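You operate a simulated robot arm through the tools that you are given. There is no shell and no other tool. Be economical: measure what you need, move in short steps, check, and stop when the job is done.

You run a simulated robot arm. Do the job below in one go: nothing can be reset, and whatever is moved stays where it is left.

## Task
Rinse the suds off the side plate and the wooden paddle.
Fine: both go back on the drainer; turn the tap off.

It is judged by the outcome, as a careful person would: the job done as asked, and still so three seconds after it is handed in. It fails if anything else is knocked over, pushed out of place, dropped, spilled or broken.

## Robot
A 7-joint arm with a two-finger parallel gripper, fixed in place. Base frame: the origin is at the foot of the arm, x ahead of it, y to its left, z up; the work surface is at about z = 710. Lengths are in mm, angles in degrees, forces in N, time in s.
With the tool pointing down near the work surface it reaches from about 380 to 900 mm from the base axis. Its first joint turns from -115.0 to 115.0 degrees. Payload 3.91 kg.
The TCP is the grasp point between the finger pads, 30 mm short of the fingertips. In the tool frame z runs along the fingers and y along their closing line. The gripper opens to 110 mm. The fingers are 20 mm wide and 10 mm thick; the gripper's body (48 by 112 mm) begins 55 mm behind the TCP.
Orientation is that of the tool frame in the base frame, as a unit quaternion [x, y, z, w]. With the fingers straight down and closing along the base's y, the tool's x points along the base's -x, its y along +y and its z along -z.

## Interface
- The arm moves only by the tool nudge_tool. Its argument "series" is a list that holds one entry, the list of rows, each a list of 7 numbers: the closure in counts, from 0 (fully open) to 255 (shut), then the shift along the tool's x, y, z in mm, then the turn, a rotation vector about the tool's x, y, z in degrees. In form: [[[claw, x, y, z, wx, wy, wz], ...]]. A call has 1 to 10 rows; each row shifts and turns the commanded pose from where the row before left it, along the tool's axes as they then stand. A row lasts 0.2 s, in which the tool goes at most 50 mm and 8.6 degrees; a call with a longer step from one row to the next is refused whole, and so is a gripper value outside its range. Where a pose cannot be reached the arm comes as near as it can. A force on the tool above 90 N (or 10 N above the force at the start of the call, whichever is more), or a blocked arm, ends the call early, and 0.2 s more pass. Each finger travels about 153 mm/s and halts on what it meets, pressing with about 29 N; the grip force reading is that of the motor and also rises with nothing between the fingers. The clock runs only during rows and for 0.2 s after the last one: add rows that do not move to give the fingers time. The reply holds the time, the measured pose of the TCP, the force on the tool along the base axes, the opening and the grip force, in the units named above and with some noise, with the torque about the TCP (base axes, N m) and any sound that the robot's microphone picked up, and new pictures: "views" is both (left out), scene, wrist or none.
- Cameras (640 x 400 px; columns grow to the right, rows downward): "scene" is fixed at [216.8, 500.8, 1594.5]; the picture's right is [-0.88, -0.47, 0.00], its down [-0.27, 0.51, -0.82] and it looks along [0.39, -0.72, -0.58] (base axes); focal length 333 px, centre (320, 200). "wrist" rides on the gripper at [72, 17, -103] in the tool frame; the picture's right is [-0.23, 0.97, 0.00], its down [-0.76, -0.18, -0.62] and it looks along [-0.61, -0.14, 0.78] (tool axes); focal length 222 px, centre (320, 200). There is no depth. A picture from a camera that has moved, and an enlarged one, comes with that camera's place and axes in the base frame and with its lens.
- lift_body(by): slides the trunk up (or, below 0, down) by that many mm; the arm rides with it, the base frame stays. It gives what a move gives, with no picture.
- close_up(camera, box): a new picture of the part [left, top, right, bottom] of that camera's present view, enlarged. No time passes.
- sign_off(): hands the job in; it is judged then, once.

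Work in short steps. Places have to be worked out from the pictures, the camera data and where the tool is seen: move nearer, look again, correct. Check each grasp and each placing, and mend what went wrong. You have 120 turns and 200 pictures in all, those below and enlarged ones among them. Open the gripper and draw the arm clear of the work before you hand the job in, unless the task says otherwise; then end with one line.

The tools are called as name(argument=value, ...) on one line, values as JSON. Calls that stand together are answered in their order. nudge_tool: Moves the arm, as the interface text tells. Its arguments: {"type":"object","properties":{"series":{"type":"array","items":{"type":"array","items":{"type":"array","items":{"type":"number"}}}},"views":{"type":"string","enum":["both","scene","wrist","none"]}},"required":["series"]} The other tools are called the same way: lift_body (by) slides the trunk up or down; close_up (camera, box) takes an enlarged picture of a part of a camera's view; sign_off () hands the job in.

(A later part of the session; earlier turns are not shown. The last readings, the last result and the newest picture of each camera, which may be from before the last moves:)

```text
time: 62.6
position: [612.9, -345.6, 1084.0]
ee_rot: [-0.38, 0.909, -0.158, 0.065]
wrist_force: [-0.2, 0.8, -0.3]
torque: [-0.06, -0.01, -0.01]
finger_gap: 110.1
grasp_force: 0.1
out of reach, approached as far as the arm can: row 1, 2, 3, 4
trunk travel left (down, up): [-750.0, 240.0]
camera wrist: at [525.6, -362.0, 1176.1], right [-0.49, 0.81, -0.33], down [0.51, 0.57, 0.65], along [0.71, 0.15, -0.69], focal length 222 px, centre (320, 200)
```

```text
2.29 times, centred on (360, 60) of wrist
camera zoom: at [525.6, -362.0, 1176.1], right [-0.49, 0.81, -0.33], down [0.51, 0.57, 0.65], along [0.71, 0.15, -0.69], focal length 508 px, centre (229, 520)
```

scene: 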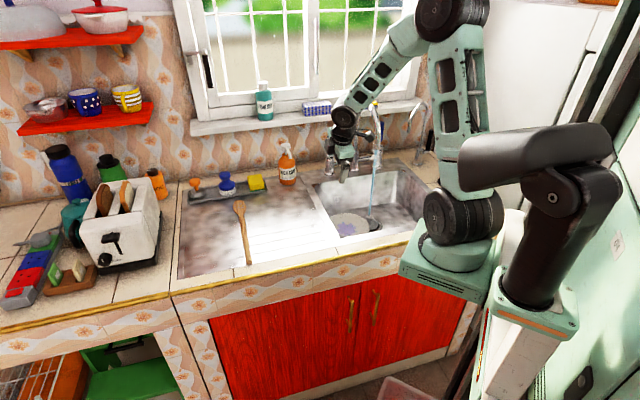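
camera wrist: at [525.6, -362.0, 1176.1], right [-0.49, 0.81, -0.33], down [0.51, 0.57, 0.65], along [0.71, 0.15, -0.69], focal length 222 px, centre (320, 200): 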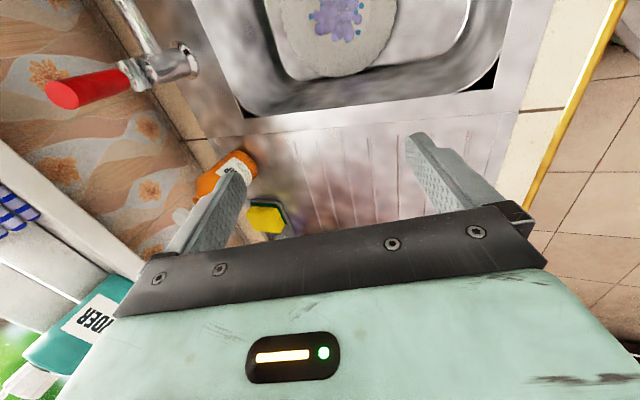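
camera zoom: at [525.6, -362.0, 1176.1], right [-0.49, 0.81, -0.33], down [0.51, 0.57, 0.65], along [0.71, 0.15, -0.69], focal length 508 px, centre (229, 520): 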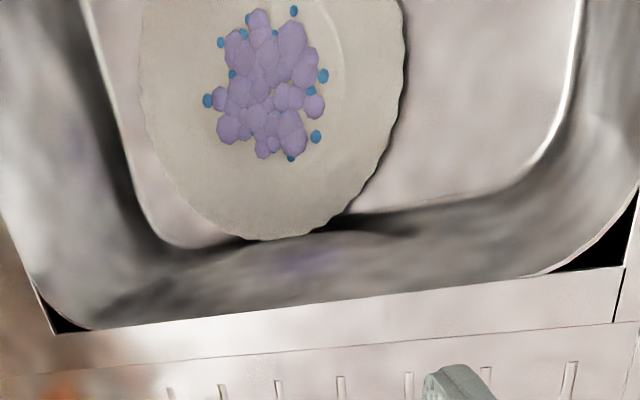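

The plate lies nearly flat on the sink floor, near n≈768, u≈107. A flat approach won't fit in there. Instead I'll scoop its edge up with one finger, using the wall as a brace, and then pinch it. First I'll return to the front-facing yaw to see it properly.

nudge_tool(series=[[[0, 0, 28, -10, -6, 0, 0], [0, 0, 28, -10, -6, 0, 0], [0, 0, 0, 0, -7, 0, 0], [0, 0, 0, 0, 0, 0, 8.5], [0, 0, 0, 0, 0, 0, 8.5], [0, 0, 0, 0, 0, 0, 8.5], [0, 0, 0, 0, 0, 0, 8.5], [0, 0, 0, 0, 0, 0, 8.5], [0, 0, 0, 0, 0, 0, 8.5]]], views="none")

nudge_tool(series=[[[0, 0, 0, 0, 0, 0, 8.5], [0, 0, 0, 0, 0, 0, 8.5], [0, 0, 0, 0, 0, 0, 8.5], [0, 0, 0, 0, 0, 0, 8.5], [0, 0, -30, 0, 0, 0, 5], [0, 0, -30, 0, 0, 0, 0], [0, 0, -30, 0, 0, 0, 0]]], views="both")

```text
time: 64.6
position: [570.0, -305.4, 1089.5]
ee_rot: [0.054, 0.999, -0.004, 0.004]
wrist_force: [-0.2, 0.7, -0.3]
torque: [0.04, -0.01, -0.02]
finger_gap: 109.9
grasp_force: 0.0
trunk travel left (down, up): [-750.0, 240.0]
```

```text
time: 66.2
position: [510.7, -371.6, 1089.8]
ee_rot: [0.382, 0.924, -0.002, 0.004]
wrist_force: [0.0, -0.3, 0.0]
torque: [0.0, 0.0, 0.01]
finger_gap: 109.9
grasp_force: 0.0
trunk travel left (down, up): [-750.0, 240.0]
camera wrist: at [469.7, -307.1, 1192.5], right [0.85, 0.53, 0.0], down [0.41, -0.66, 0.63], along [0.33, -0.53, -0.78], focal length 222 px, centre (320, 200)
```

scene: 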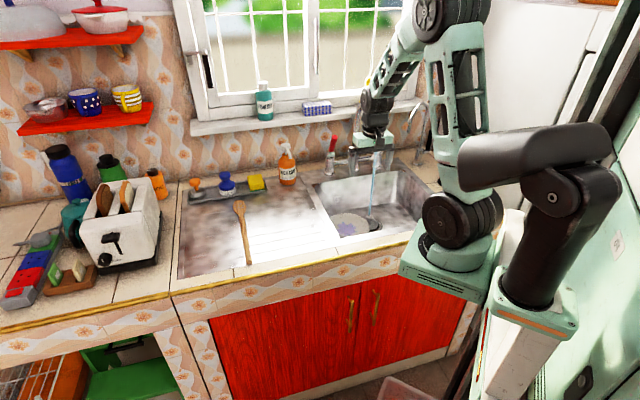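
wrist: 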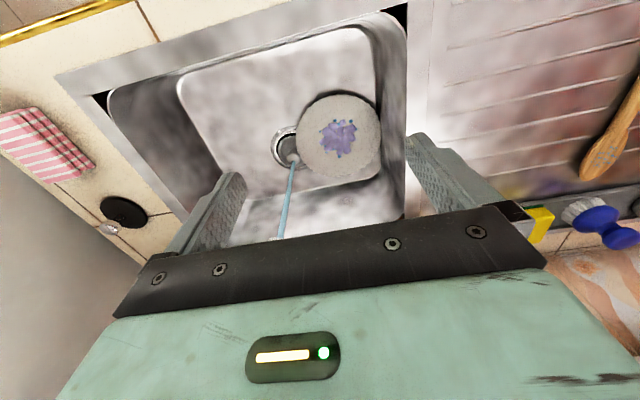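

close_up(camera="wrist", box=[160, 10, 420, 220])

close_up(camera="wrist", box=[260, 70, 400, 200])

close_up(camera="scene", box=[310, 180, 400, 250])

```text
1.90 times, centred on (290, 115) of wrist
camera zoom: at [469.7, -307.1, 1192.5], right [0.85, 0.53, 0.0], down [0.41, -0.66, 0.63], along [0.33, -0.53, -0.78], focal length 423 px, centre (377, 362)
```

zoom: 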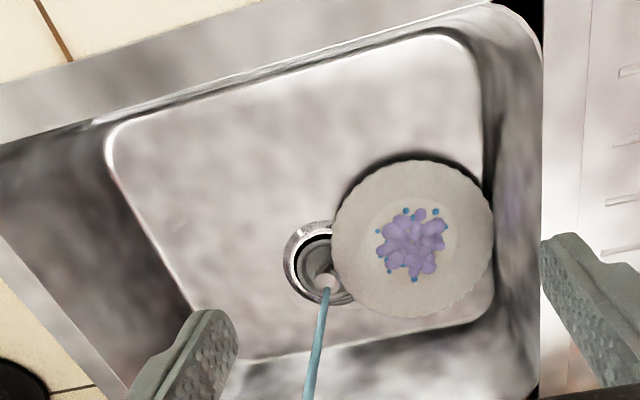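

```text
3.08 times, centred on (330, 135) of wrist
camera zoom: at [469.7, -307.1, 1192.5], right [0.85, 0.53, 0.0], down [0.41, -0.66, 0.63], along [0.33, -0.53, -0.78], focal length 684 px, centre (289, 400)
```

zoom: 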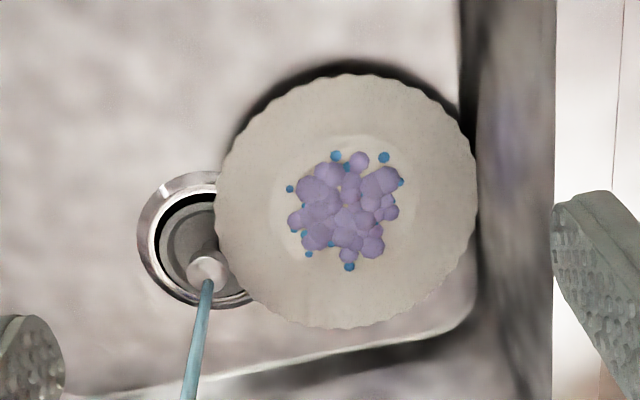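

```text
5.71 times, centred on (355, 215) of scene
camera zoom: at [216.8, 500.8, 1594.5], right [-0.88, -0.47, 0.0], down [-0.27, 0.51, -0.82], along [0.39, -0.72, -0.58], focal length 1902 px, centre (120, 114)
```

zoom: 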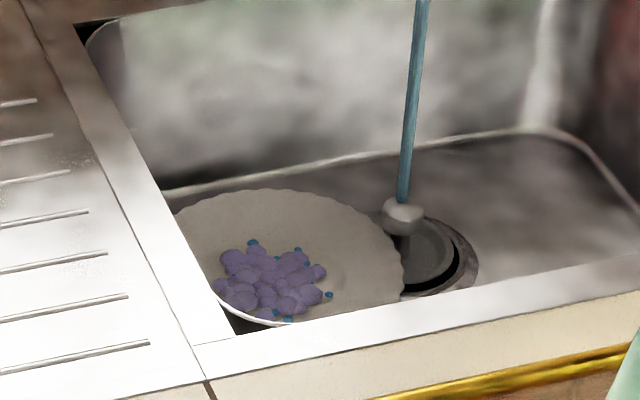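

The plate is flat on the sink floor (centre n≈755, u≈112, rim z≈705), touching the left wall. I'll tilt the tool 30° toward +u, come down on the plate's right side, and scoop that edge against the wall. First I'll tilt and move above.

nudge_tool(series=[[[100, 0, 0, 0, -7.5, 0, 0], [172, 0, 0, 0, -7.5, 0, 0], [172, 0, 0, 0, -7.5, 0, 0], [172, 0, 0, 0, -7.5, 0, 0], [172, -18.5, -32.2, 18, 0, 0, 0], [172, -18.5, -32.2, 18, 0, 0, 0], [172, -18.5, -32.2, 18, 0, 0, 0], [172, -18.5, -32.2, 18, 0, 0, 0], [172, -18.5, -32.2, 18, 0, 0, 0], [172, -18.5, -32.2, 18, 0, 0, 0]]], views="both")

```text
time: 68.4
position: [506.3, -529.5, 901.2]
ee_rot: [0.367, 0.893, 0.237, 0.103]
wrist_force: [0.5, 0.5, 0.7]
torque: [-0.04, 0.02, -0.02]
finger_gap: 35.9
grasp_force: 0.1
trunk travel left (down, up): [-750.0, 240.0]
camera wrist: at [428.0, -503.7, 998.1], right [0.75, 0.44, 0.49], down [0.21, -0.86, 0.46], along [0.62, -0.24, -0.74], focal length 222 px, centre (320, 200)
```

scene: 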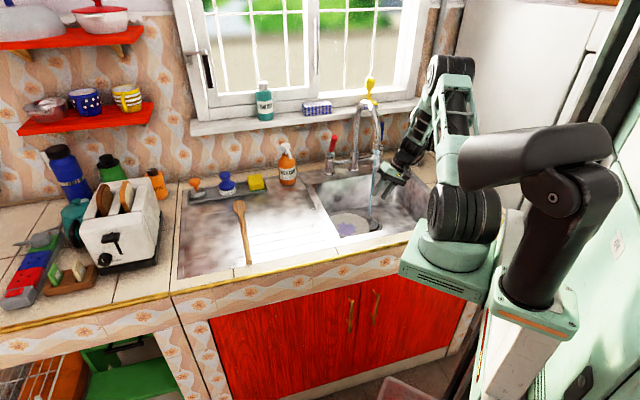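
wrist: 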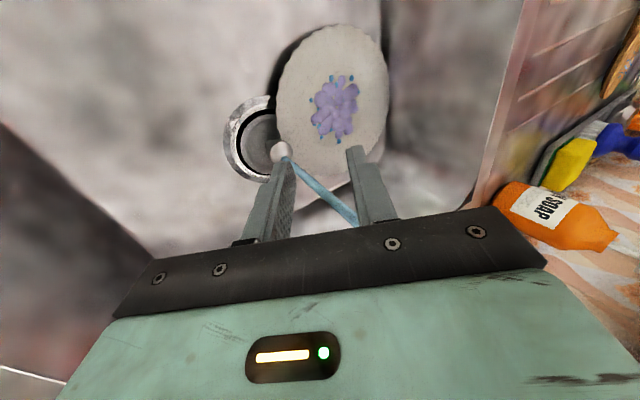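

No interference so far. I'll descend to about z=765 and look again.

nudge_tool(series=[[[172, 0, -16, 30, 0, 0, 0], [172, 0, -16, 30, 0, 0, 0], [172, 0, -16, 30, 0, 0, 0], [172, 0, -16, 30, 0, 0, 0]]], views="both")

close_up(camera="wrist", box=[180, 0, 440, 220])

close_up(camera="scene", box=[320, 100, 450, 250])

```text
time: 69.4
position: [513.5, -527.0, 765.1]
ee_rot: [0.368, 0.893, 0.237, 0.105]
wrist_force: [-0.1, 0.8, 0.6]
torque: [-0.02, -0.01, -0.01]
finger_gap: 35.9
grasp_force: 0.0
trunk travel left (down, up): [-750.0, 240.0]
camera wrist: at [434.7, -501.4, 861.0], right [0.75, 0.44, 0.49], down [0.21, -0.86, 0.46], along [0.63, -0.24, -0.74], focal length 222 px, centre (320, 200)
```

scene: 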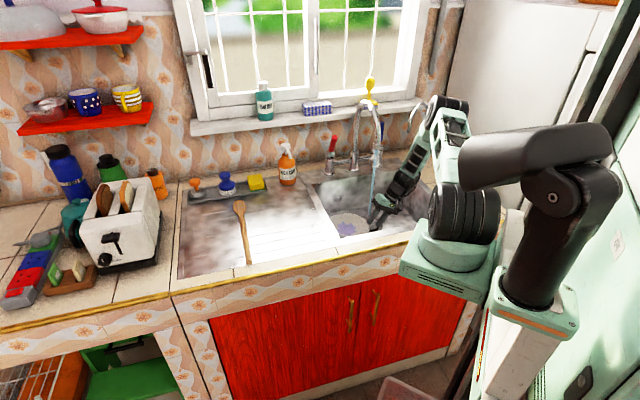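
wrist: 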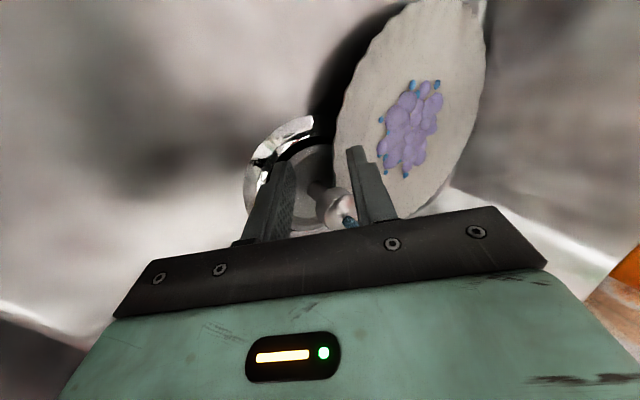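

```text
1.82 times, centred on (310, 110) of wrist
camera zoom: at [434.7, -501.4, 861.0], right [0.75, 0.44, 0.49], down [0.21, -0.86, 0.46], along [0.63, -0.24, -0.74], focal length 404 px, centre (338, 364)
```

zoom: 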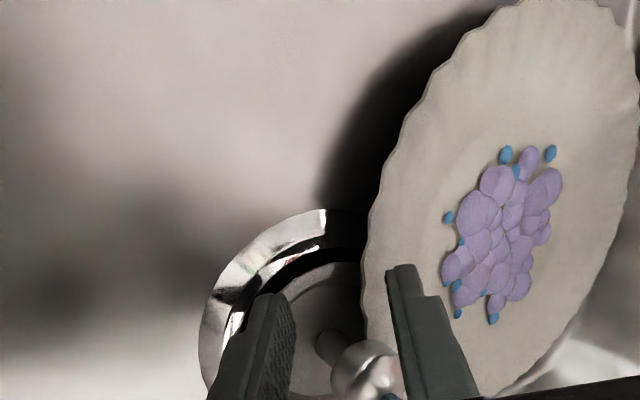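

```text
2.67 times, centred on (385, 175) of scene
camera zoom: at [216.8, 500.8, 1594.5], right [-0.88, -0.47, 0.0], down [-0.27, 0.51, -0.82], along [0.39, -0.72, -0.58], focal length 888 px, centre (147, 267)
```

zoom: 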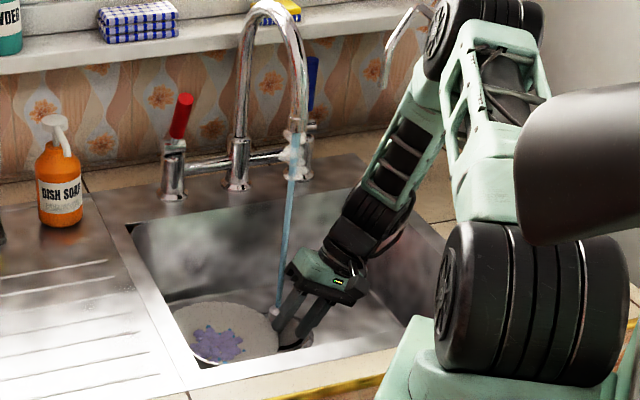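

The plate's right edge looks a bit higher and further left than I estimated. I'll feel for the sink floor beside the edge with small downward steps.

nudge_tool(series=[[[172, 0, -3, 5.2, 0, 0, 0], [172, 0, -3, 5.2, 0, 0, 0], [172, 0, -3, 5.2, 0, 0, 0], [172, 0, -3, 5.2, 0, 0, 0], [172, 0, 0, 0, 0, 0, 0]]], views="none")

close_up(camera="wrist", box=[220, 40, 440, 220])

close_up(camera="scene", box=[340, 190, 410, 250])

```text
time: 70.3
position: [510.6, -531.9, 753.7]
ee_rot: [0.368, 0.893, 0.236, 0.109]
wrist_force: [-21.5, 11.2, 57.7]
torque: [0.11, 0.82, -0.13]
finger_gap: 24.1
grasp_force: 0.0
trunk travel left (down, up): [-750.0, 240.0]
stopped in row 4: the force on the tool passed its limit at 100 N (the readings are from after the stop); the commanded pose is now the measured one
```

```text
2.22 times, centred on (330, 130) of wrist
camera zoom: at [432.2, -505.4, 849.6], right [0.75, 0.44, 0.49], down [0.2, -0.86, 0.46], along [0.63, -0.25, -0.74], focal length 494 px, centre (298, 356)
```

zoom: 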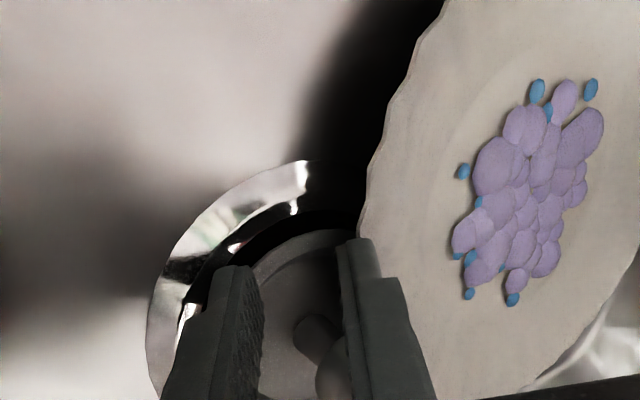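

```text
6.67 times, centred on (375, 220) of scene
camera zoom: at [216.8, 500.8, 1594.5], right [-0.88, -0.47, 0.0], down [-0.27, 0.51, -0.82], along [0.39, -0.72, -0.58], focal length 2219 px, centre (-47, 67)
```

zoom: 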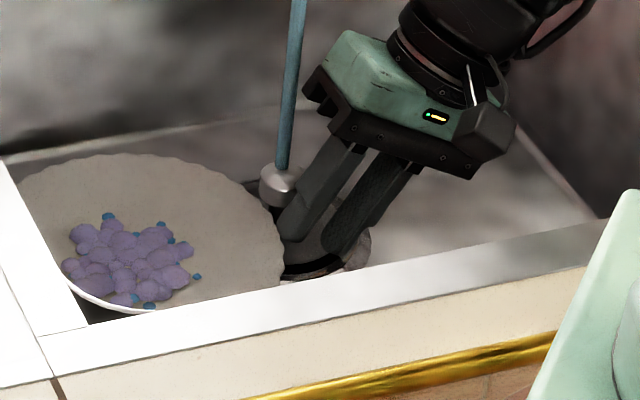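

Contact shows the sink floor is at about z=710, so the rim is near 730. I'll raise slightly, then slide the lower finger toward the plate edge at about u=22.

nudge_tool(series=[[[172, 0, 1.5, -3, 0, 0, 0], [172, 0, 0, 0, 0, 0, 0], [172, 0, 5.2, 3, 0, 0, 0], [172, 0, 5.2, 3, 0, 0, 0], [172, 0, 5.2, 3, 0, 0, 0], [172, 0, 5.2, 3, 0, 0, 0], [172, 0, 0, 0, 0, 0, 0]]], views="none")

close_up(camera="wrist", box=[220, 40, 440, 220])

close_up(camera="scene", box=[340, 190, 410, 250])

```text
time: 72.0
position: [523.6, -523.0, 757.8]
ee_rot: [0.372, 0.893, 0.228, 0.11]
wrist_force: [-45.1, -30.4, 66.7]
torque: [-1.84, 2.48, -0.12]
finger_gap: 42.6
grasp_force: 7.0
trunk travel left (down, up): [-750.0, 240.0]
```

```text
2.22 times, centred on (330, 130) of wrist
camera zoom: at [445.0, -494.4, 853.9], right [0.76, 0.44, 0.48], down [0.2, -0.86, 0.48], along [0.62, -0.27, -0.73], focal length 494 px, centre (298, 356)
```

zoom: 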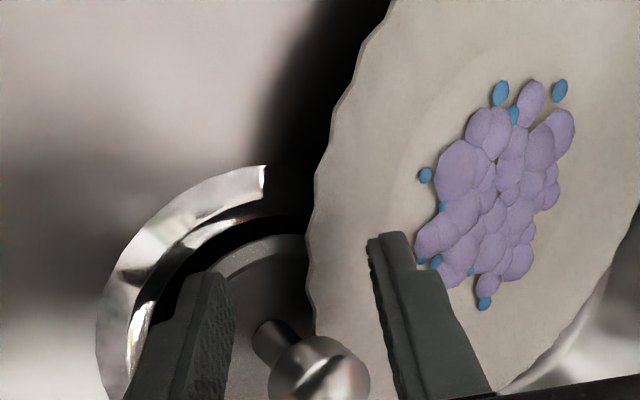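

```text
6.67 times, centred on (375, 220) of scene
camera zoom: at [216.8, 500.8, 1594.5], right [-0.88, -0.47, 0.0], down [-0.27, 0.51, -0.82], along [0.39, -0.72, -0.58], focal length 2219 px, centre (-47, 67)
```

zoom: 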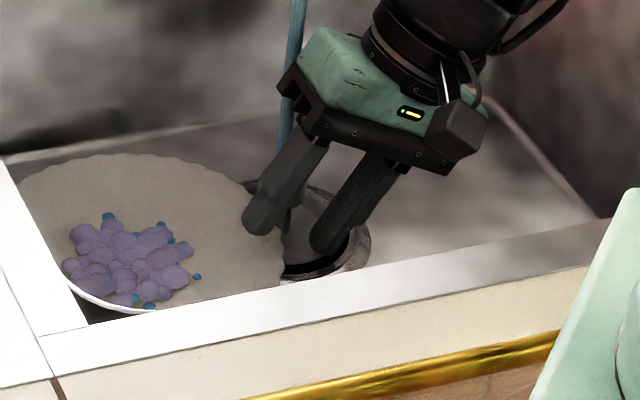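

The lower finger is caught in the drain recess, so the drain rules out this side. I'll back straight up, then approach the plate from the near-left diagonal (along base +x), where the floor is clear.

nudge_tool(series=[[[172, 0, -3, -8, 0, 0, 0], [172, 0, 5, -9, 0, 0, 0], [172, 0, 10, -20, 0, 0, 0], [172, 0, 15, -30, 0, 0, 0], [172, 0, 15, -30, 0, 0, 0], [172, 0, 15, -30, 0, 0, 0], [172, 0, 15, -30, 0, 0, 0]]], views="both")

```text
time: 73.5
position: [517.5, -525.4, 921.9]
ee_rot: [0.369, 0.893, 0.236, 0.106]
wrist_force: [0.8, -0.9, -0.6]
torque: [0.01, -0.01, 0.0]
finger_gap: 35.6
grasp_force: 0.0
trunk travel left (down, up): [-750.0, 240.0]
camera wrist: at [438.8, -497.8, 1018.3], right [0.75, 0.44, 0.49], down [0.2, -0.86, 0.46], along [0.63, -0.25, -0.74], focal length 222 px, centre (320, 200)
```

scene: 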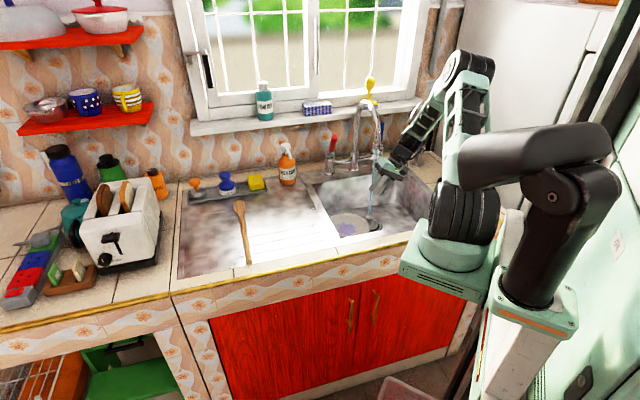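
wrist: 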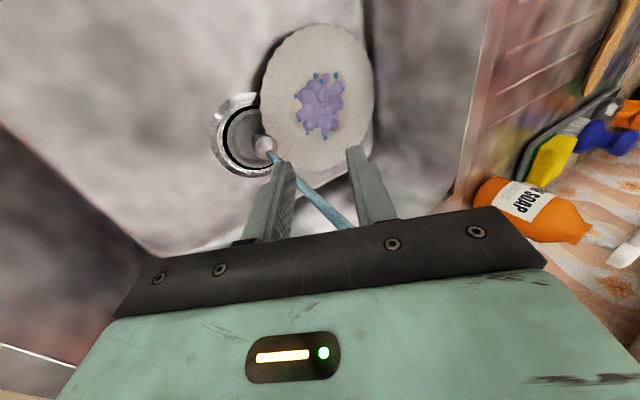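

I'm clear. Next I'll reorient: untilt, yaw 45°, and draw back a little.

nudge_tool(series=[[[172, 15, 0, 0, 7.5, 0, 0], [172, 15, 0, 0, 7.5, 0, 0], [172, 15, 0, 0, 7.5, 0, 0], [172, 15, 0, 0, 7.5, 0, 0], [172, 0, 0, 0, 0, 0, 7.5], [172, 0, 0, 0, 0, 0, 7.5], [172, 0, 0, 0, 0, 0, 7.5], [172, 0, 0, 0, 0, 0, 7.5], [172, 0, 0, 0, 0, 0, 7.5], [172, 0, 0, 0, 0, 0, 7.5]]], views="wrist")

```text
time: 75.8
position: [474.5, -483.4, 922.1]
ee_rot: [0.709, 0.706, -0.002, 0.009]
wrist_force: [0.7, -0.2, 0.3]
torque: [0.0, -0.04, 0.04]
finger_gap: 35.9
grasp_force: 0.0
trunk travel left (down, up): [-750.0, 240.0]
camera wrist: at [490.1, -408.9, 1024.7], right [0.97, -0.23, 0.01], down [-0.19, -0.75, 0.63], along [-0.14, -0.62, -0.78], focal length 222 px, centre (320, 200)
```

wrist: 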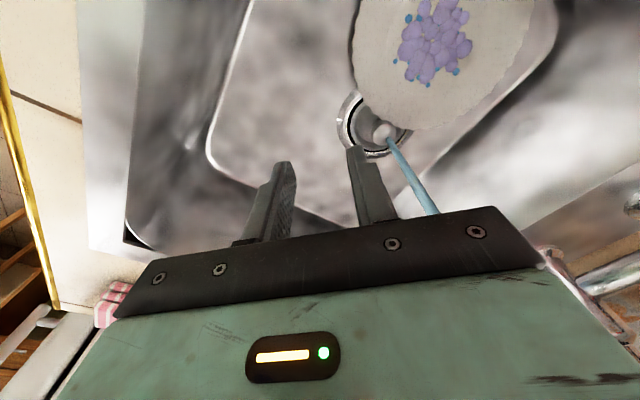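

In this view the plate's left edge is near (518, -458), clear of the drain. I'll tilt 30° toward +x and descend next to it.

nudge_tool(series=[[[172, 0, 0, 0, -7.5, 0, 0], [172, 0, 0, 0, -7.5, 0, 0], [172, 0, 0, 0, -7.5, 0, 0], [172, 0, 0, 0, -7.5, 0, 0], [172, 8, -13, 27, 0, 0, 0], [172, 8, -13, 27, 0, 0, 0], [172, 8, -13, 27, 0, 0, 0], [172, 7, -13, 27, 0, 0, 0]]], views="both")

close_up(camera="wrist", box=[200, 0, 460, 220])

```text
time: 77.5
position: [484.0, -453.4, 800.7]
ee_rot: [0.682, 0.682, 0.182, 0.191]
wrist_force: [-0.7, -0.4, -0.1]
torque: [0.0, 0.01, -0.02]
finger_gap: 36.1
grasp_force: 0.1
trunk travel left (down, up): [-750.0, 240.0]
camera wrist: at [445.9, -380.0, 898.1], right [0.84, -0.22, 0.5], down [-0.47, -0.75, 0.46], along [0.28, -0.62, -0.74], focal length 222 px, centre (320, 200)
```

scene: 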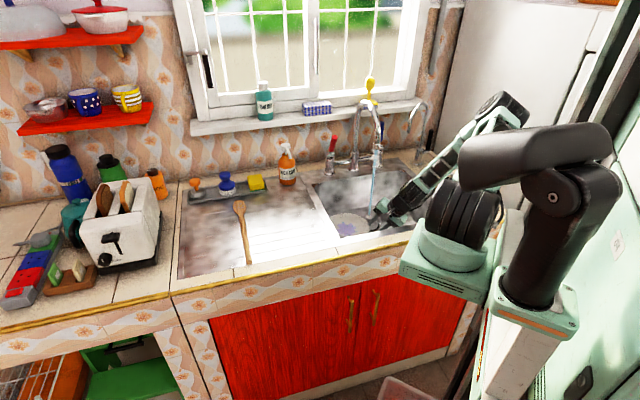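
wrist: 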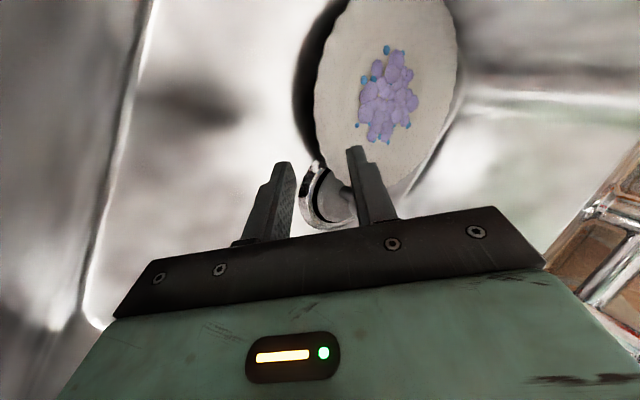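

```text
1.82 times, centred on (330, 110) of wrist
camera zoom: at [445.9, -380.0, 898.1], right [0.84, -0.22, 0.5], down [-0.47, -0.75, 0.46], along [0.28, -0.62, -0.74], focal length 404 px, centre (302, 364)
```

zoom: 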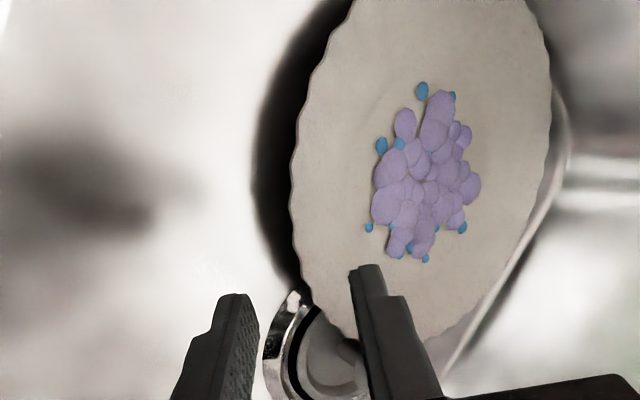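

Edge estimate is about x≈522 at y=-453. I'll descend to just above the floor beside it.

nudge_tool(series=[[[172, 0, -5, 9, 0, 0, 0], [172, 0, -5, 9, 0, 0, 0], [172, 0, -4, 8, 0, 0, 0], [172, 0, -4, 7, 0, 0, 0], [172, 0, 0, 0, 0, 0, 0]]], views="none")

close_up(camera="wrist", box=[200, 20, 440, 220])

```text
time: 78.8
position: [486.1, -453.5, 765.1]
ee_rot: [0.682, 0.682, 0.182, 0.191]
wrist_force: [0.5, -0.4, 0.8]
torque: [0.03, 0.0, 0.01]
finger_gap: 35.7
grasp_force: 0.1
trunk travel left (down, up): [-750.0, 240.0]
```

```text
2.00 times, centred on (320, 120) of wrist
camera zoom: at [446.9, -379.5, 861.4], right [0.84, -0.22, 0.5], down [-0.47, -0.75, 0.46], along [0.27, -0.62, -0.74], focal length 444 px, centre (320, 360)
```

zoom: 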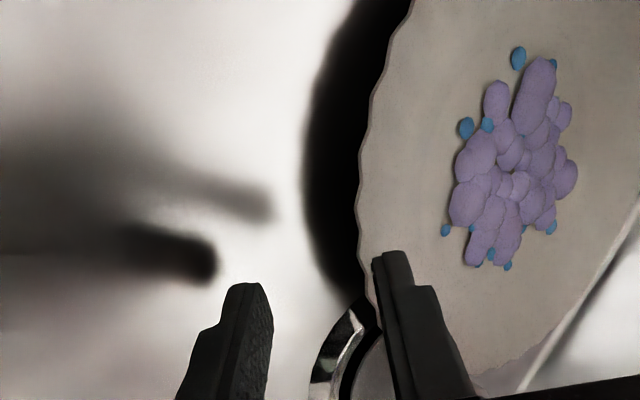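

Finger shadows on the floor confirm the height. I'll lower another 11 mm, then slide toward the edge.

nudge_tool(series=[[[172, 0, -3, 5, 0, 0, 0], [172, 0, -2.5, 4.5, 0, 0, 0], [172, 0, 0, 0, 0, 0, 0]]], views="none")

nudge_tool(series=[[[172, 0, 6, 3.5, 0, 0, 0], [172, 0, 6, 3.5, 0, 0, 0], [172, 0, 5.2, 3, 0, 0, 0], [172, 0, 0, 0, 0, 0, 0]]], views="none")

close_up(camera="wrist", box=[220, 40, 440, 220])

```text
time: 79.5
position: [485.5, -454.9, 754.4]
ee_rot: [0.681, 0.683, 0.182, 0.191]
wrist_force: [-0.4, -0.1, -0.2]
torque: [0.02, 0.02, 0.0]
finger_gap: 35.5
grasp_force: 0.1
trunk travel left (down, up): [-750.0, 240.0]
```

```text
time: 80.5
position: [505.8, -456.0, 752.6]
ee_rot: [0.682, 0.682, 0.182, 0.191]
wrist_force: [0.1, 0.3, -0.2]
torque: [0.0, -0.01, -0.02]
finger_gap: 35.7
grasp_force: 0.0
trunk travel left (down, up): [-750.0, 240.0]
```

```text
2.22 times, centred on (330, 130) of wrist
camera zoom: at [467.0, -380.5, 850.8], right [0.84, -0.22, 0.5], down [-0.47, -0.75, 0.46], along [0.27, -0.62, -0.74], focal length 494 px, centre (298, 356)
```

zoom: 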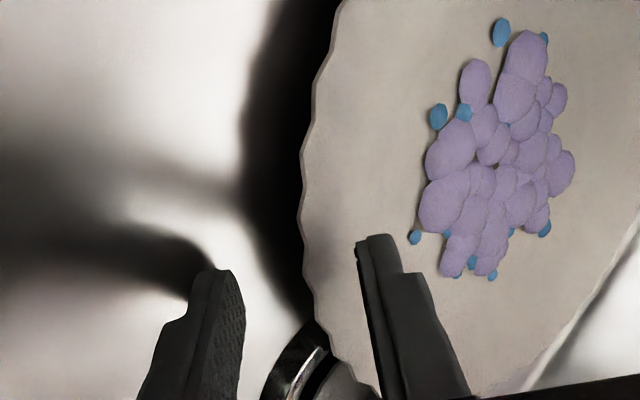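

Still no contact. I'll continue sliding about 20 mm so the lower finger goes under the rim.

nudge_tool(series=[[[172, 0, 4.3, 2.5, 0, 0, 0], [172, 0, 4.3, 2.5, 0, 0, 0], [172, 0, 4.3, 2.5, 0, 0, 0], [172, 0, 4.3, 2.5, 0, 0, 0], [172, 0, 0, 0, 0, 0, 0]]], views="none")

close_up(camera="wrist", box=[220, 40, 440, 220])

close_up(camera="scene", box=[330, 190, 410, 250])

```text
time: 81.8
position: [526.2, -454.4, 755.2]
ee_rot: [0.682, 0.682, 0.182, 0.191]
wrist_force: [0.0, 0.4, -0.1]
torque: [-0.02, 0.01, 0.03]
finger_gap: 35.9
grasp_force: 0.0
trunk travel left (down, up): [-750.0, 240.0]
```

```text
2.22 times, centred on (330, 130) of wrist
camera zoom: at [487.0, -380.2, 851.5], right [0.84, -0.22, 0.5], down [-0.47, -0.75, 0.46], along [0.27, -0.62, -0.74], focal length 494 px, centre (298, 356)
```

zoom: 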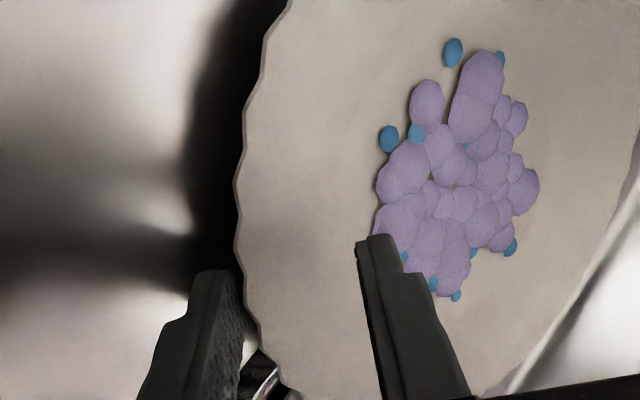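

```text
6.67 times, centred on (370, 220) of scene
camera zoom: at [216.8, 500.8, 1594.5], right [-0.88, -0.47, 0.0], down [-0.27, 0.51, -0.82], along [0.39, -0.72, -0.58], focal length 2219 px, centre (-13, 67)
```

zoom: 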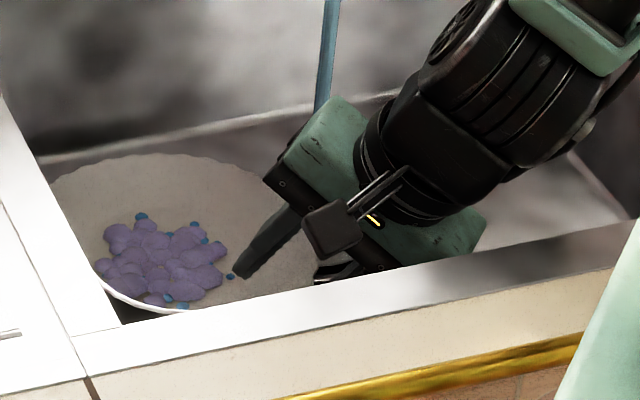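

The lower fingertip is right at the rim edge. I'll drop 3 mm and nudge in until there's light contact.

nudge_tool(series=[[[172, 0, -1.5, 2.8, 0, 0, 0], [172, 0, 2.6, 1.5, 0, 0, 0], [172, 0, 2.6, 1.5, 0, 0, 0], [172, 0, 0, 0, 0, 0, 0]]], views="none")

close_up(camera="wrist", box=[220, 40, 440, 220])

```text
time: 82.8
position: [532.0, -454.4, 751.2]
ee_rot: [0.682, 0.683, 0.182, 0.19]
wrist_force: [0.6, -0.3, -1.0]
torque: [0.04, 0.03, -0.03]
finger_gap: 35.6
grasp_force: 0.1
trunk travel left (down, up): [-750.0, 240.0]
```

```text
2.22 times, centred on (330, 130) of wrist
camera zoom: at [493.6, -379.6, 847.2], right [0.84, -0.22, 0.5], down [-0.47, -0.75, 0.46], along [0.27, -0.62, -0.74], focal length 494 px, centre (298, 356)
```

zoom: 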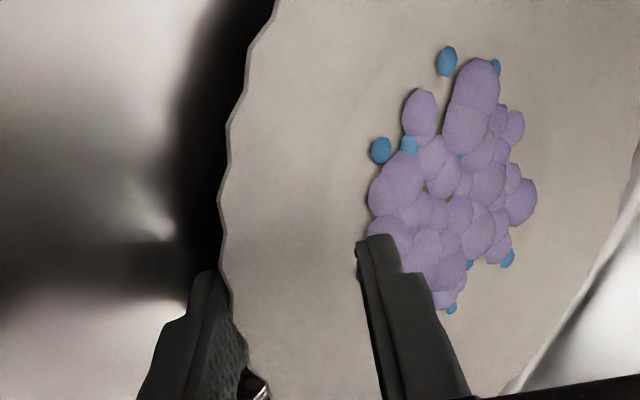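

The rim now overlaps the lower fingertip, so the finger is under it. I'll nudge in slightly more and begin lifting along the tilt arc.

nudge_tool(series=[[[172, 0, 2.6, 1.5, 0, 0, 0], [172, 0, 2.6, 1.5, 0, 0, 0], [172, 0, 3.6, -3.8, 0, 0, 0], [172, 0, 3.6, -3.8, 0, 0, 0], [172, 0, 3.6, -3.8, 0, 0, 0], [172, 0, 3.6, -3.8, 0, 0, 0]]], views="none")

close_up(camera="wrist", box=[220, 0, 440, 220])

close_up(camera="scene", box=[330, 190, 410, 250])

```text
time: 84.2
position: [542.6, -453.1, 772.4]
ee_rot: [0.681, 0.682, 0.182, 0.191]
wrist_force: [-2.0, -0.8, 0.3]
torque: [-0.04, 0.05, 0.02]
finger_gap: 36.7
grasp_force: 1.2
trunk travel left (down, up): [-750.0, 240.0]
```

```text
1.82 times, centred on (330, 110) of wrist
camera zoom: at [503.8, -378.9, 868.5], right [0.84, -0.22, 0.5], down [-0.47, -0.75, 0.46], along [0.27, -0.62, -0.74], focal length 404 px, centre (302, 364)
```

zoom: 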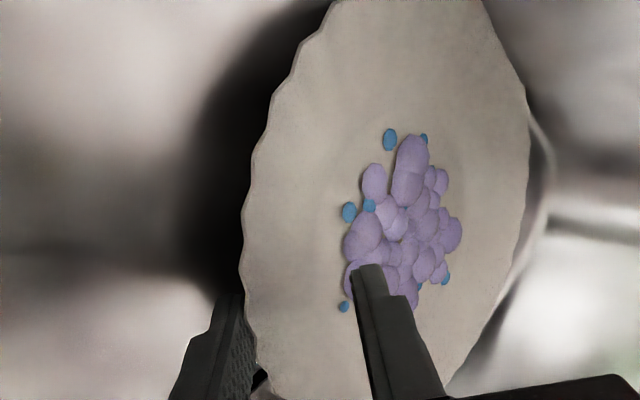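

```text
6.67 times, centred on (370, 220) of scene
camera zoom: at [216.8, 500.8, 1594.5], right [-0.88, -0.47, 0.0], down [-0.27, 0.51, -0.82], along [0.39, -0.72, -0.58], focal length 2219 px, centre (-13, 67)
```

zoom: 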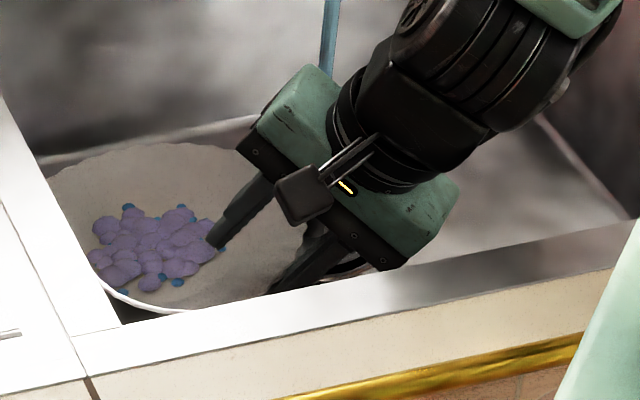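

The plate is tilting up on the finger. I'll keep lifting along the arc.

nudge_tool(series=[[[172, 0, 4.4, -4.4, 0, 0, 0], [172, 0, 4.4, -4.4, 0, 0, 0], [172, 0, 4.6, -4.3, 0, 0, 0], [172, 0, 4.6, -4.3, 0, 0, 0], [172, 0, 4.8, -4.2, 0, 0, 0], [172, 0, 4.8, -4.2, 0, 0, 0], [172, 0, 0, 0, 0, 0, 0]]], views="none")

close_up(camera="wrist", box=[220, 0, 440, 220])

close_up(camera="scene", box=[330, 180, 410, 250])

```text
time: 85.8
position: [553.1, -452.1, 809.5]
ee_rot: [0.681, 0.683, 0.182, 0.191]
wrist_force: [-1.8, -0.5, 0.3]
torque: [0.0, 0.04, 0.06]
finger_gap: 36.2
grasp_force: 1.2
trunk travel left (down, up): [-750.0, 240.0]
```

```text
1.82 times, centred on (330, 110) of wrist
camera zoom: at [514.7, -377.8, 905.3], right [0.84, -0.22, 0.5], down [-0.47, -0.75, 0.46], along [0.27, -0.62, -0.74], focal length 404 px, centre (302, 364)
```

zoom: 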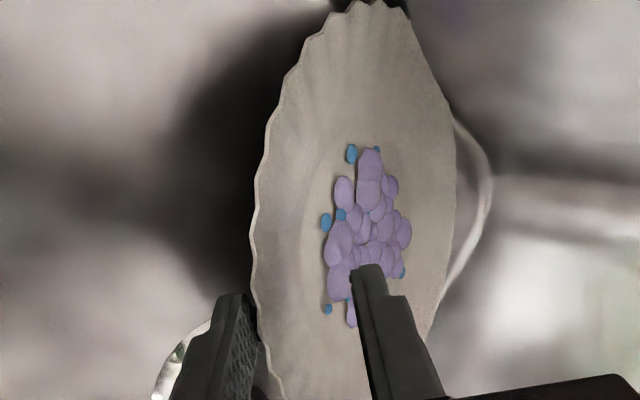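

```text
5.71 times, centred on (370, 215) of scene
camera zoom: at [216.8, 500.8, 1594.5], right [-0.88, -0.47, 0.0], down [-0.27, 0.51, -0.82], along [0.39, -0.72, -0.58], focal length 1902 px, centre (34, 114)
```

zoom: 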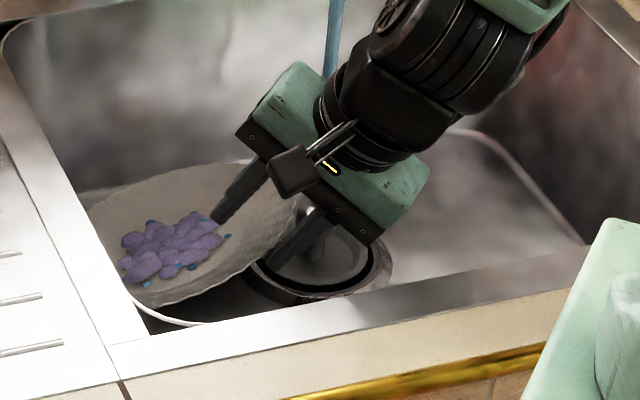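

Working well, at about 20° tilt. I'll continue up to about 40°.

nudge_tool(series=[[[172, 0, 5.2, -3.9, 0, 0, 0], [172, 0, 5.2, -3.9, 0, 0, 0], [172, 0, 5.5, -3.7, 0, 0, 0], [172, 0, 5.5, -3.7, 0, 0, 0], [172, 0, 5.8, -3.4, 0, 0, 0], [172, 0, 5.8, -3.4, 0, 0, 0], [172, 0, 6, -3, 0, 0, 0], [172, 0, 6, -3, 0, 0, 0], [172, 0, 0, 0, 0, 0, 0]]], views="none")

close_up(camera="wrist", box=[220, 0, 440, 220])

close_up(camera="scene", box=[330, 180, 410, 250])

```text
time: 87.8
position: [576.9, -453.5, 855.6]
ee_rot: [0.682, 0.682, 0.182, 0.191]
wrist_force: [-0.8, -0.3, -0.7]
torque: [-0.02, 0.03, 0.02]
finger_gap: 36.4
grasp_force: 0.0
trunk travel left (down, up): [-750.0, 240.0]
```

```text
1.82 times, centred on (330, 110) of wrist
camera zoom: at [539.1, -379.2, 951.4], right [0.84, -0.22, 0.5], down [-0.47, -0.75, 0.46], along [0.28, -0.62, -0.74], focal length 404 px, centre (302, 364)
```

zoom: 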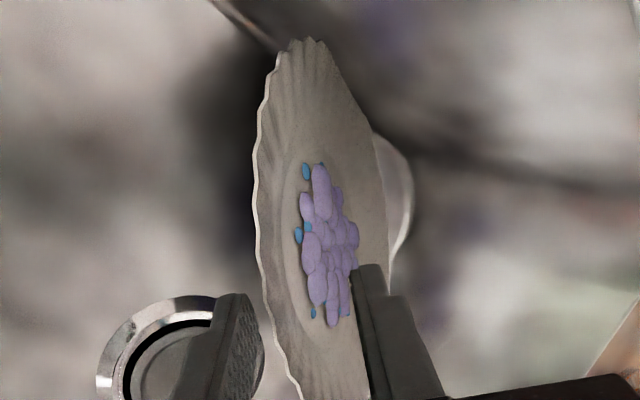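

```text
5.71 times, centred on (370, 215) of scene
camera zoom: at [216.8, 500.8, 1594.5], right [-0.88, -0.47, 0.0], down [-0.27, 0.51, -0.82], along [0.39, -0.72, -0.58], focal length 1902 px, centre (34, 114)
```

zoom: 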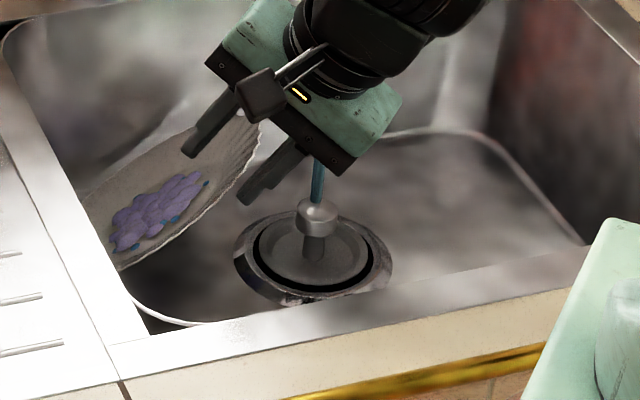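

The plate now stands at about 45° with its edge between the fingers. I'll close on it gradually.

nudge_tool(series=[[[190, 0, 0, 0, 0, 0, 0], [205, 0, 0, 0, 0, 0, 0], [220, 0, 0, 0, 0, 0, 0], [235, 0, 0, 0, 0, 0, 0], [250, 0, 0, 0, 0, 0, 0], [255, 0, 0, 0, 0, 0, 0], [255, 0, 0, 0, 0, 0, 0]]], views="none")

close_up(camera="wrist", box=[220, 0, 440, 220])

close_up(camera="scene", box=[330, 180, 410, 250])

```text
time: 89.3
position: [578.5, -454.1, 855.5]
ee_rot: [0.681, 0.683, 0.182, 0.192]
wrist_force: [-1.8, -0.7, 0.8]
torque: [-0.21, -0.1, 0.27]
finger_gap: 5.6
grasp_force: 28.6
trunk travel left (down, up): [-750.0, 240.0]
```

```text
1.82 times, centred on (330, 110) of wrist
camera zoom: at [538.9, -379.2, 951.3], right [0.84, -0.22, 0.5], down [-0.47, -0.75, 0.46], along [0.28, -0.62, -0.74], focal length 404 px, centre (302, 364)
```

zoom: 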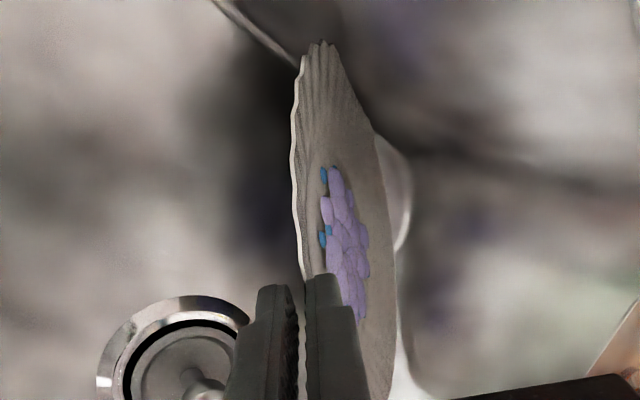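

```text
5.71 times, centred on (370, 215) of scene
camera zoom: at [216.8, 500.8, 1594.5], right [-0.88, -0.47, 0.0], down [-0.27, 0.51, -0.82], along [0.39, -0.72, -0.58], focal length 1902 px, centre (34, 114)
```

zoom: 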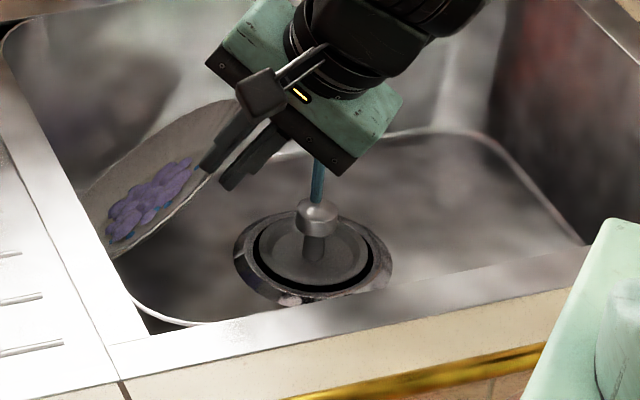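

The plate is gripped well, with a gap of 5.6 and a deep overlap. I'll lift slowly out of the sink.

nudge_tool(series=[[[255, 0, 2, -3.5, 0, 0, 0], [255, 0, 3, -5.2, 0, 0, 0], [255, 0, 4, -7, 0, 0, 0], [255, 0, 4, -7, 0, 0, 0], [255, 0, 4, -7, 0, 0, 0], [255, 0, 4, -7, 0, 0, 0], [255, 0, 4, -7, 0, 0, 0], [255, 0, 4, -7, 0, 0, 0], [255, 0, 4, -7, 0, 0, 0]]], views="both")

close_up(camera="scene", box=[310, 140, 420, 240])

```text
time: 91.3
position: [576.8, -454.6, 920.8]
ee_rot: [0.682, 0.682, 0.183, 0.191]
wrist_force: [0.6, -0.1, -2.5]
torque: [0.07, 0.17, -0.03]
finger_gap: 5.4
grasp_force: 28.7
trunk travel left (down, up): [-750.0, 240.0]
camera wrist: at [538.0, -379.3, 1016.7], right [0.84, -0.22, 0.5], down [-0.47, -0.75, 0.46], along [0.27, -0.62, -0.74], focal length 222 px, centre (320, 200)
```

scene: 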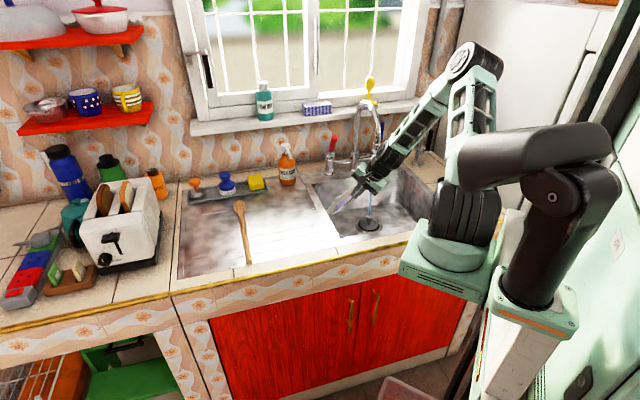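
wrist: 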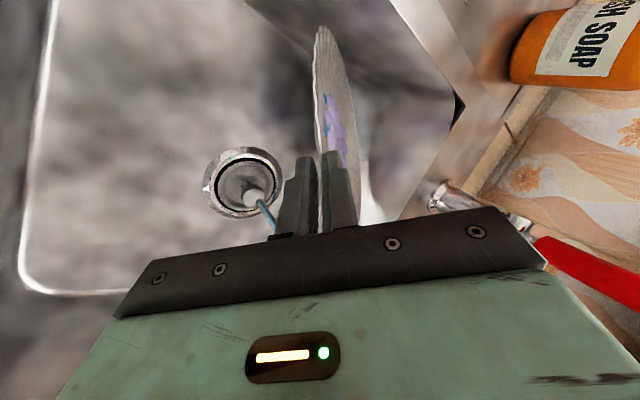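

```text
4.00 times, centred on (365, 190) of scene
camera zoom: at [216.8, 500.8, 1594.5], right [-0.88, -0.47, 0.0], down [-0.27, 0.51, -0.82], along [0.39, -0.72, -0.58], focal length 1331 px, centre (140, 240)
```

zoom: 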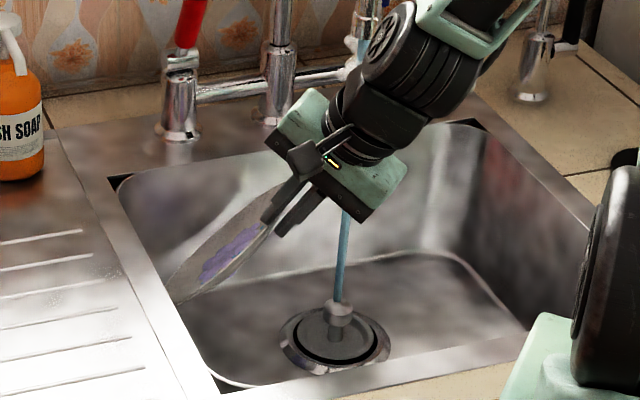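

The plate is firmly held in line with the fingers. I'll bring its suds face under the stream, with the TCP near (506, -554, 930).

nudge_tool(series=[[[255, -6, -4, -3, 0, 0, 0], [255, -12, -7, -5, 0, 0, 0], [255, -14, -8, -6, 0, 0, 0], [255, -14, -8, -6, 0, 0, 0], [255, -14, -8, -6, 0, 0, 0], [255, -14, -8, -6, 0, 0, 0], [255, -13, -7, -5, 0, 0, 0], [255, -12, -7, -6, 0, 0, 0], [255, 0, 0, 0, 0, 0, 0]]], views="both")

close_up(camera="scene", box=[330, 120, 420, 240])

```text
time: 93.3
position: [506.2, -552.5, 930.7]
ee_rot: [0.682, 0.682, 0.182, 0.191]
wrist_force: [-0.8, 0.7, -1.9]
torque: [0.09, 0.24, -0.01]
finger_gap: 5.4
grasp_force: 29.6
trunk travel left (down, up): [-750.0, 240.0]
camera wrist: at [467.8, -477.4, 1026.6], right [0.84, -0.22, 0.5], down [-0.47, -0.75, 0.46], along [0.27, -0.62, -0.74], focal length 222 px, centre (320, 200)
```

scene: 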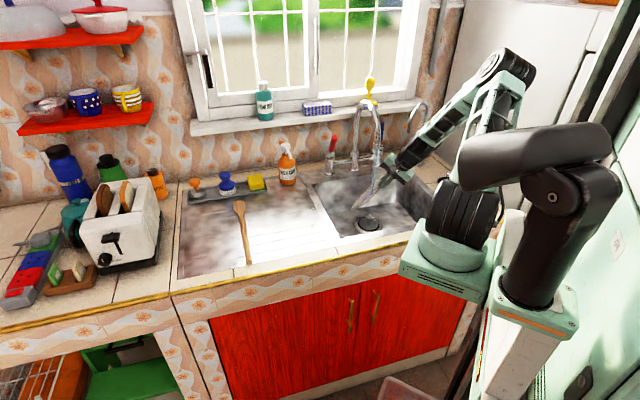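
wrist: 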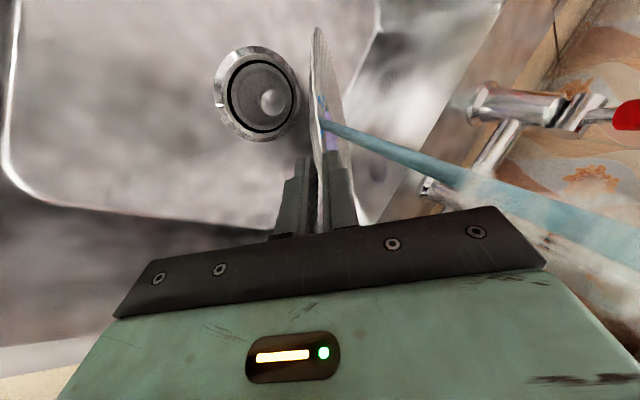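

```text
3.33 times, centred on (375, 180) of scene
camera zoom: at [216.8, 500.8, 1594.5], right [-0.88, -0.47, 0.0], down [-0.27, 0.51, -0.82], along [0.39, -0.72, -0.58], focal length 1110 px, centre (137, 267)
```

zoom: 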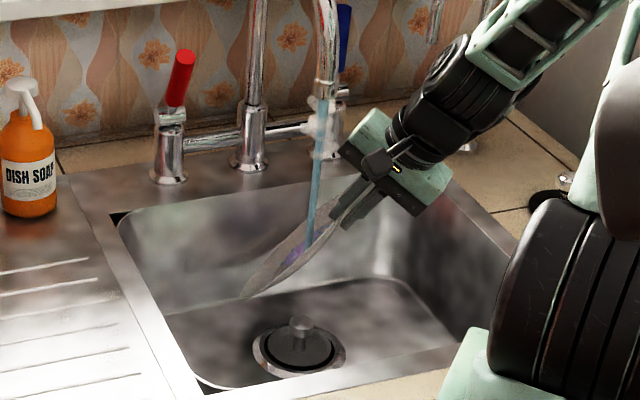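

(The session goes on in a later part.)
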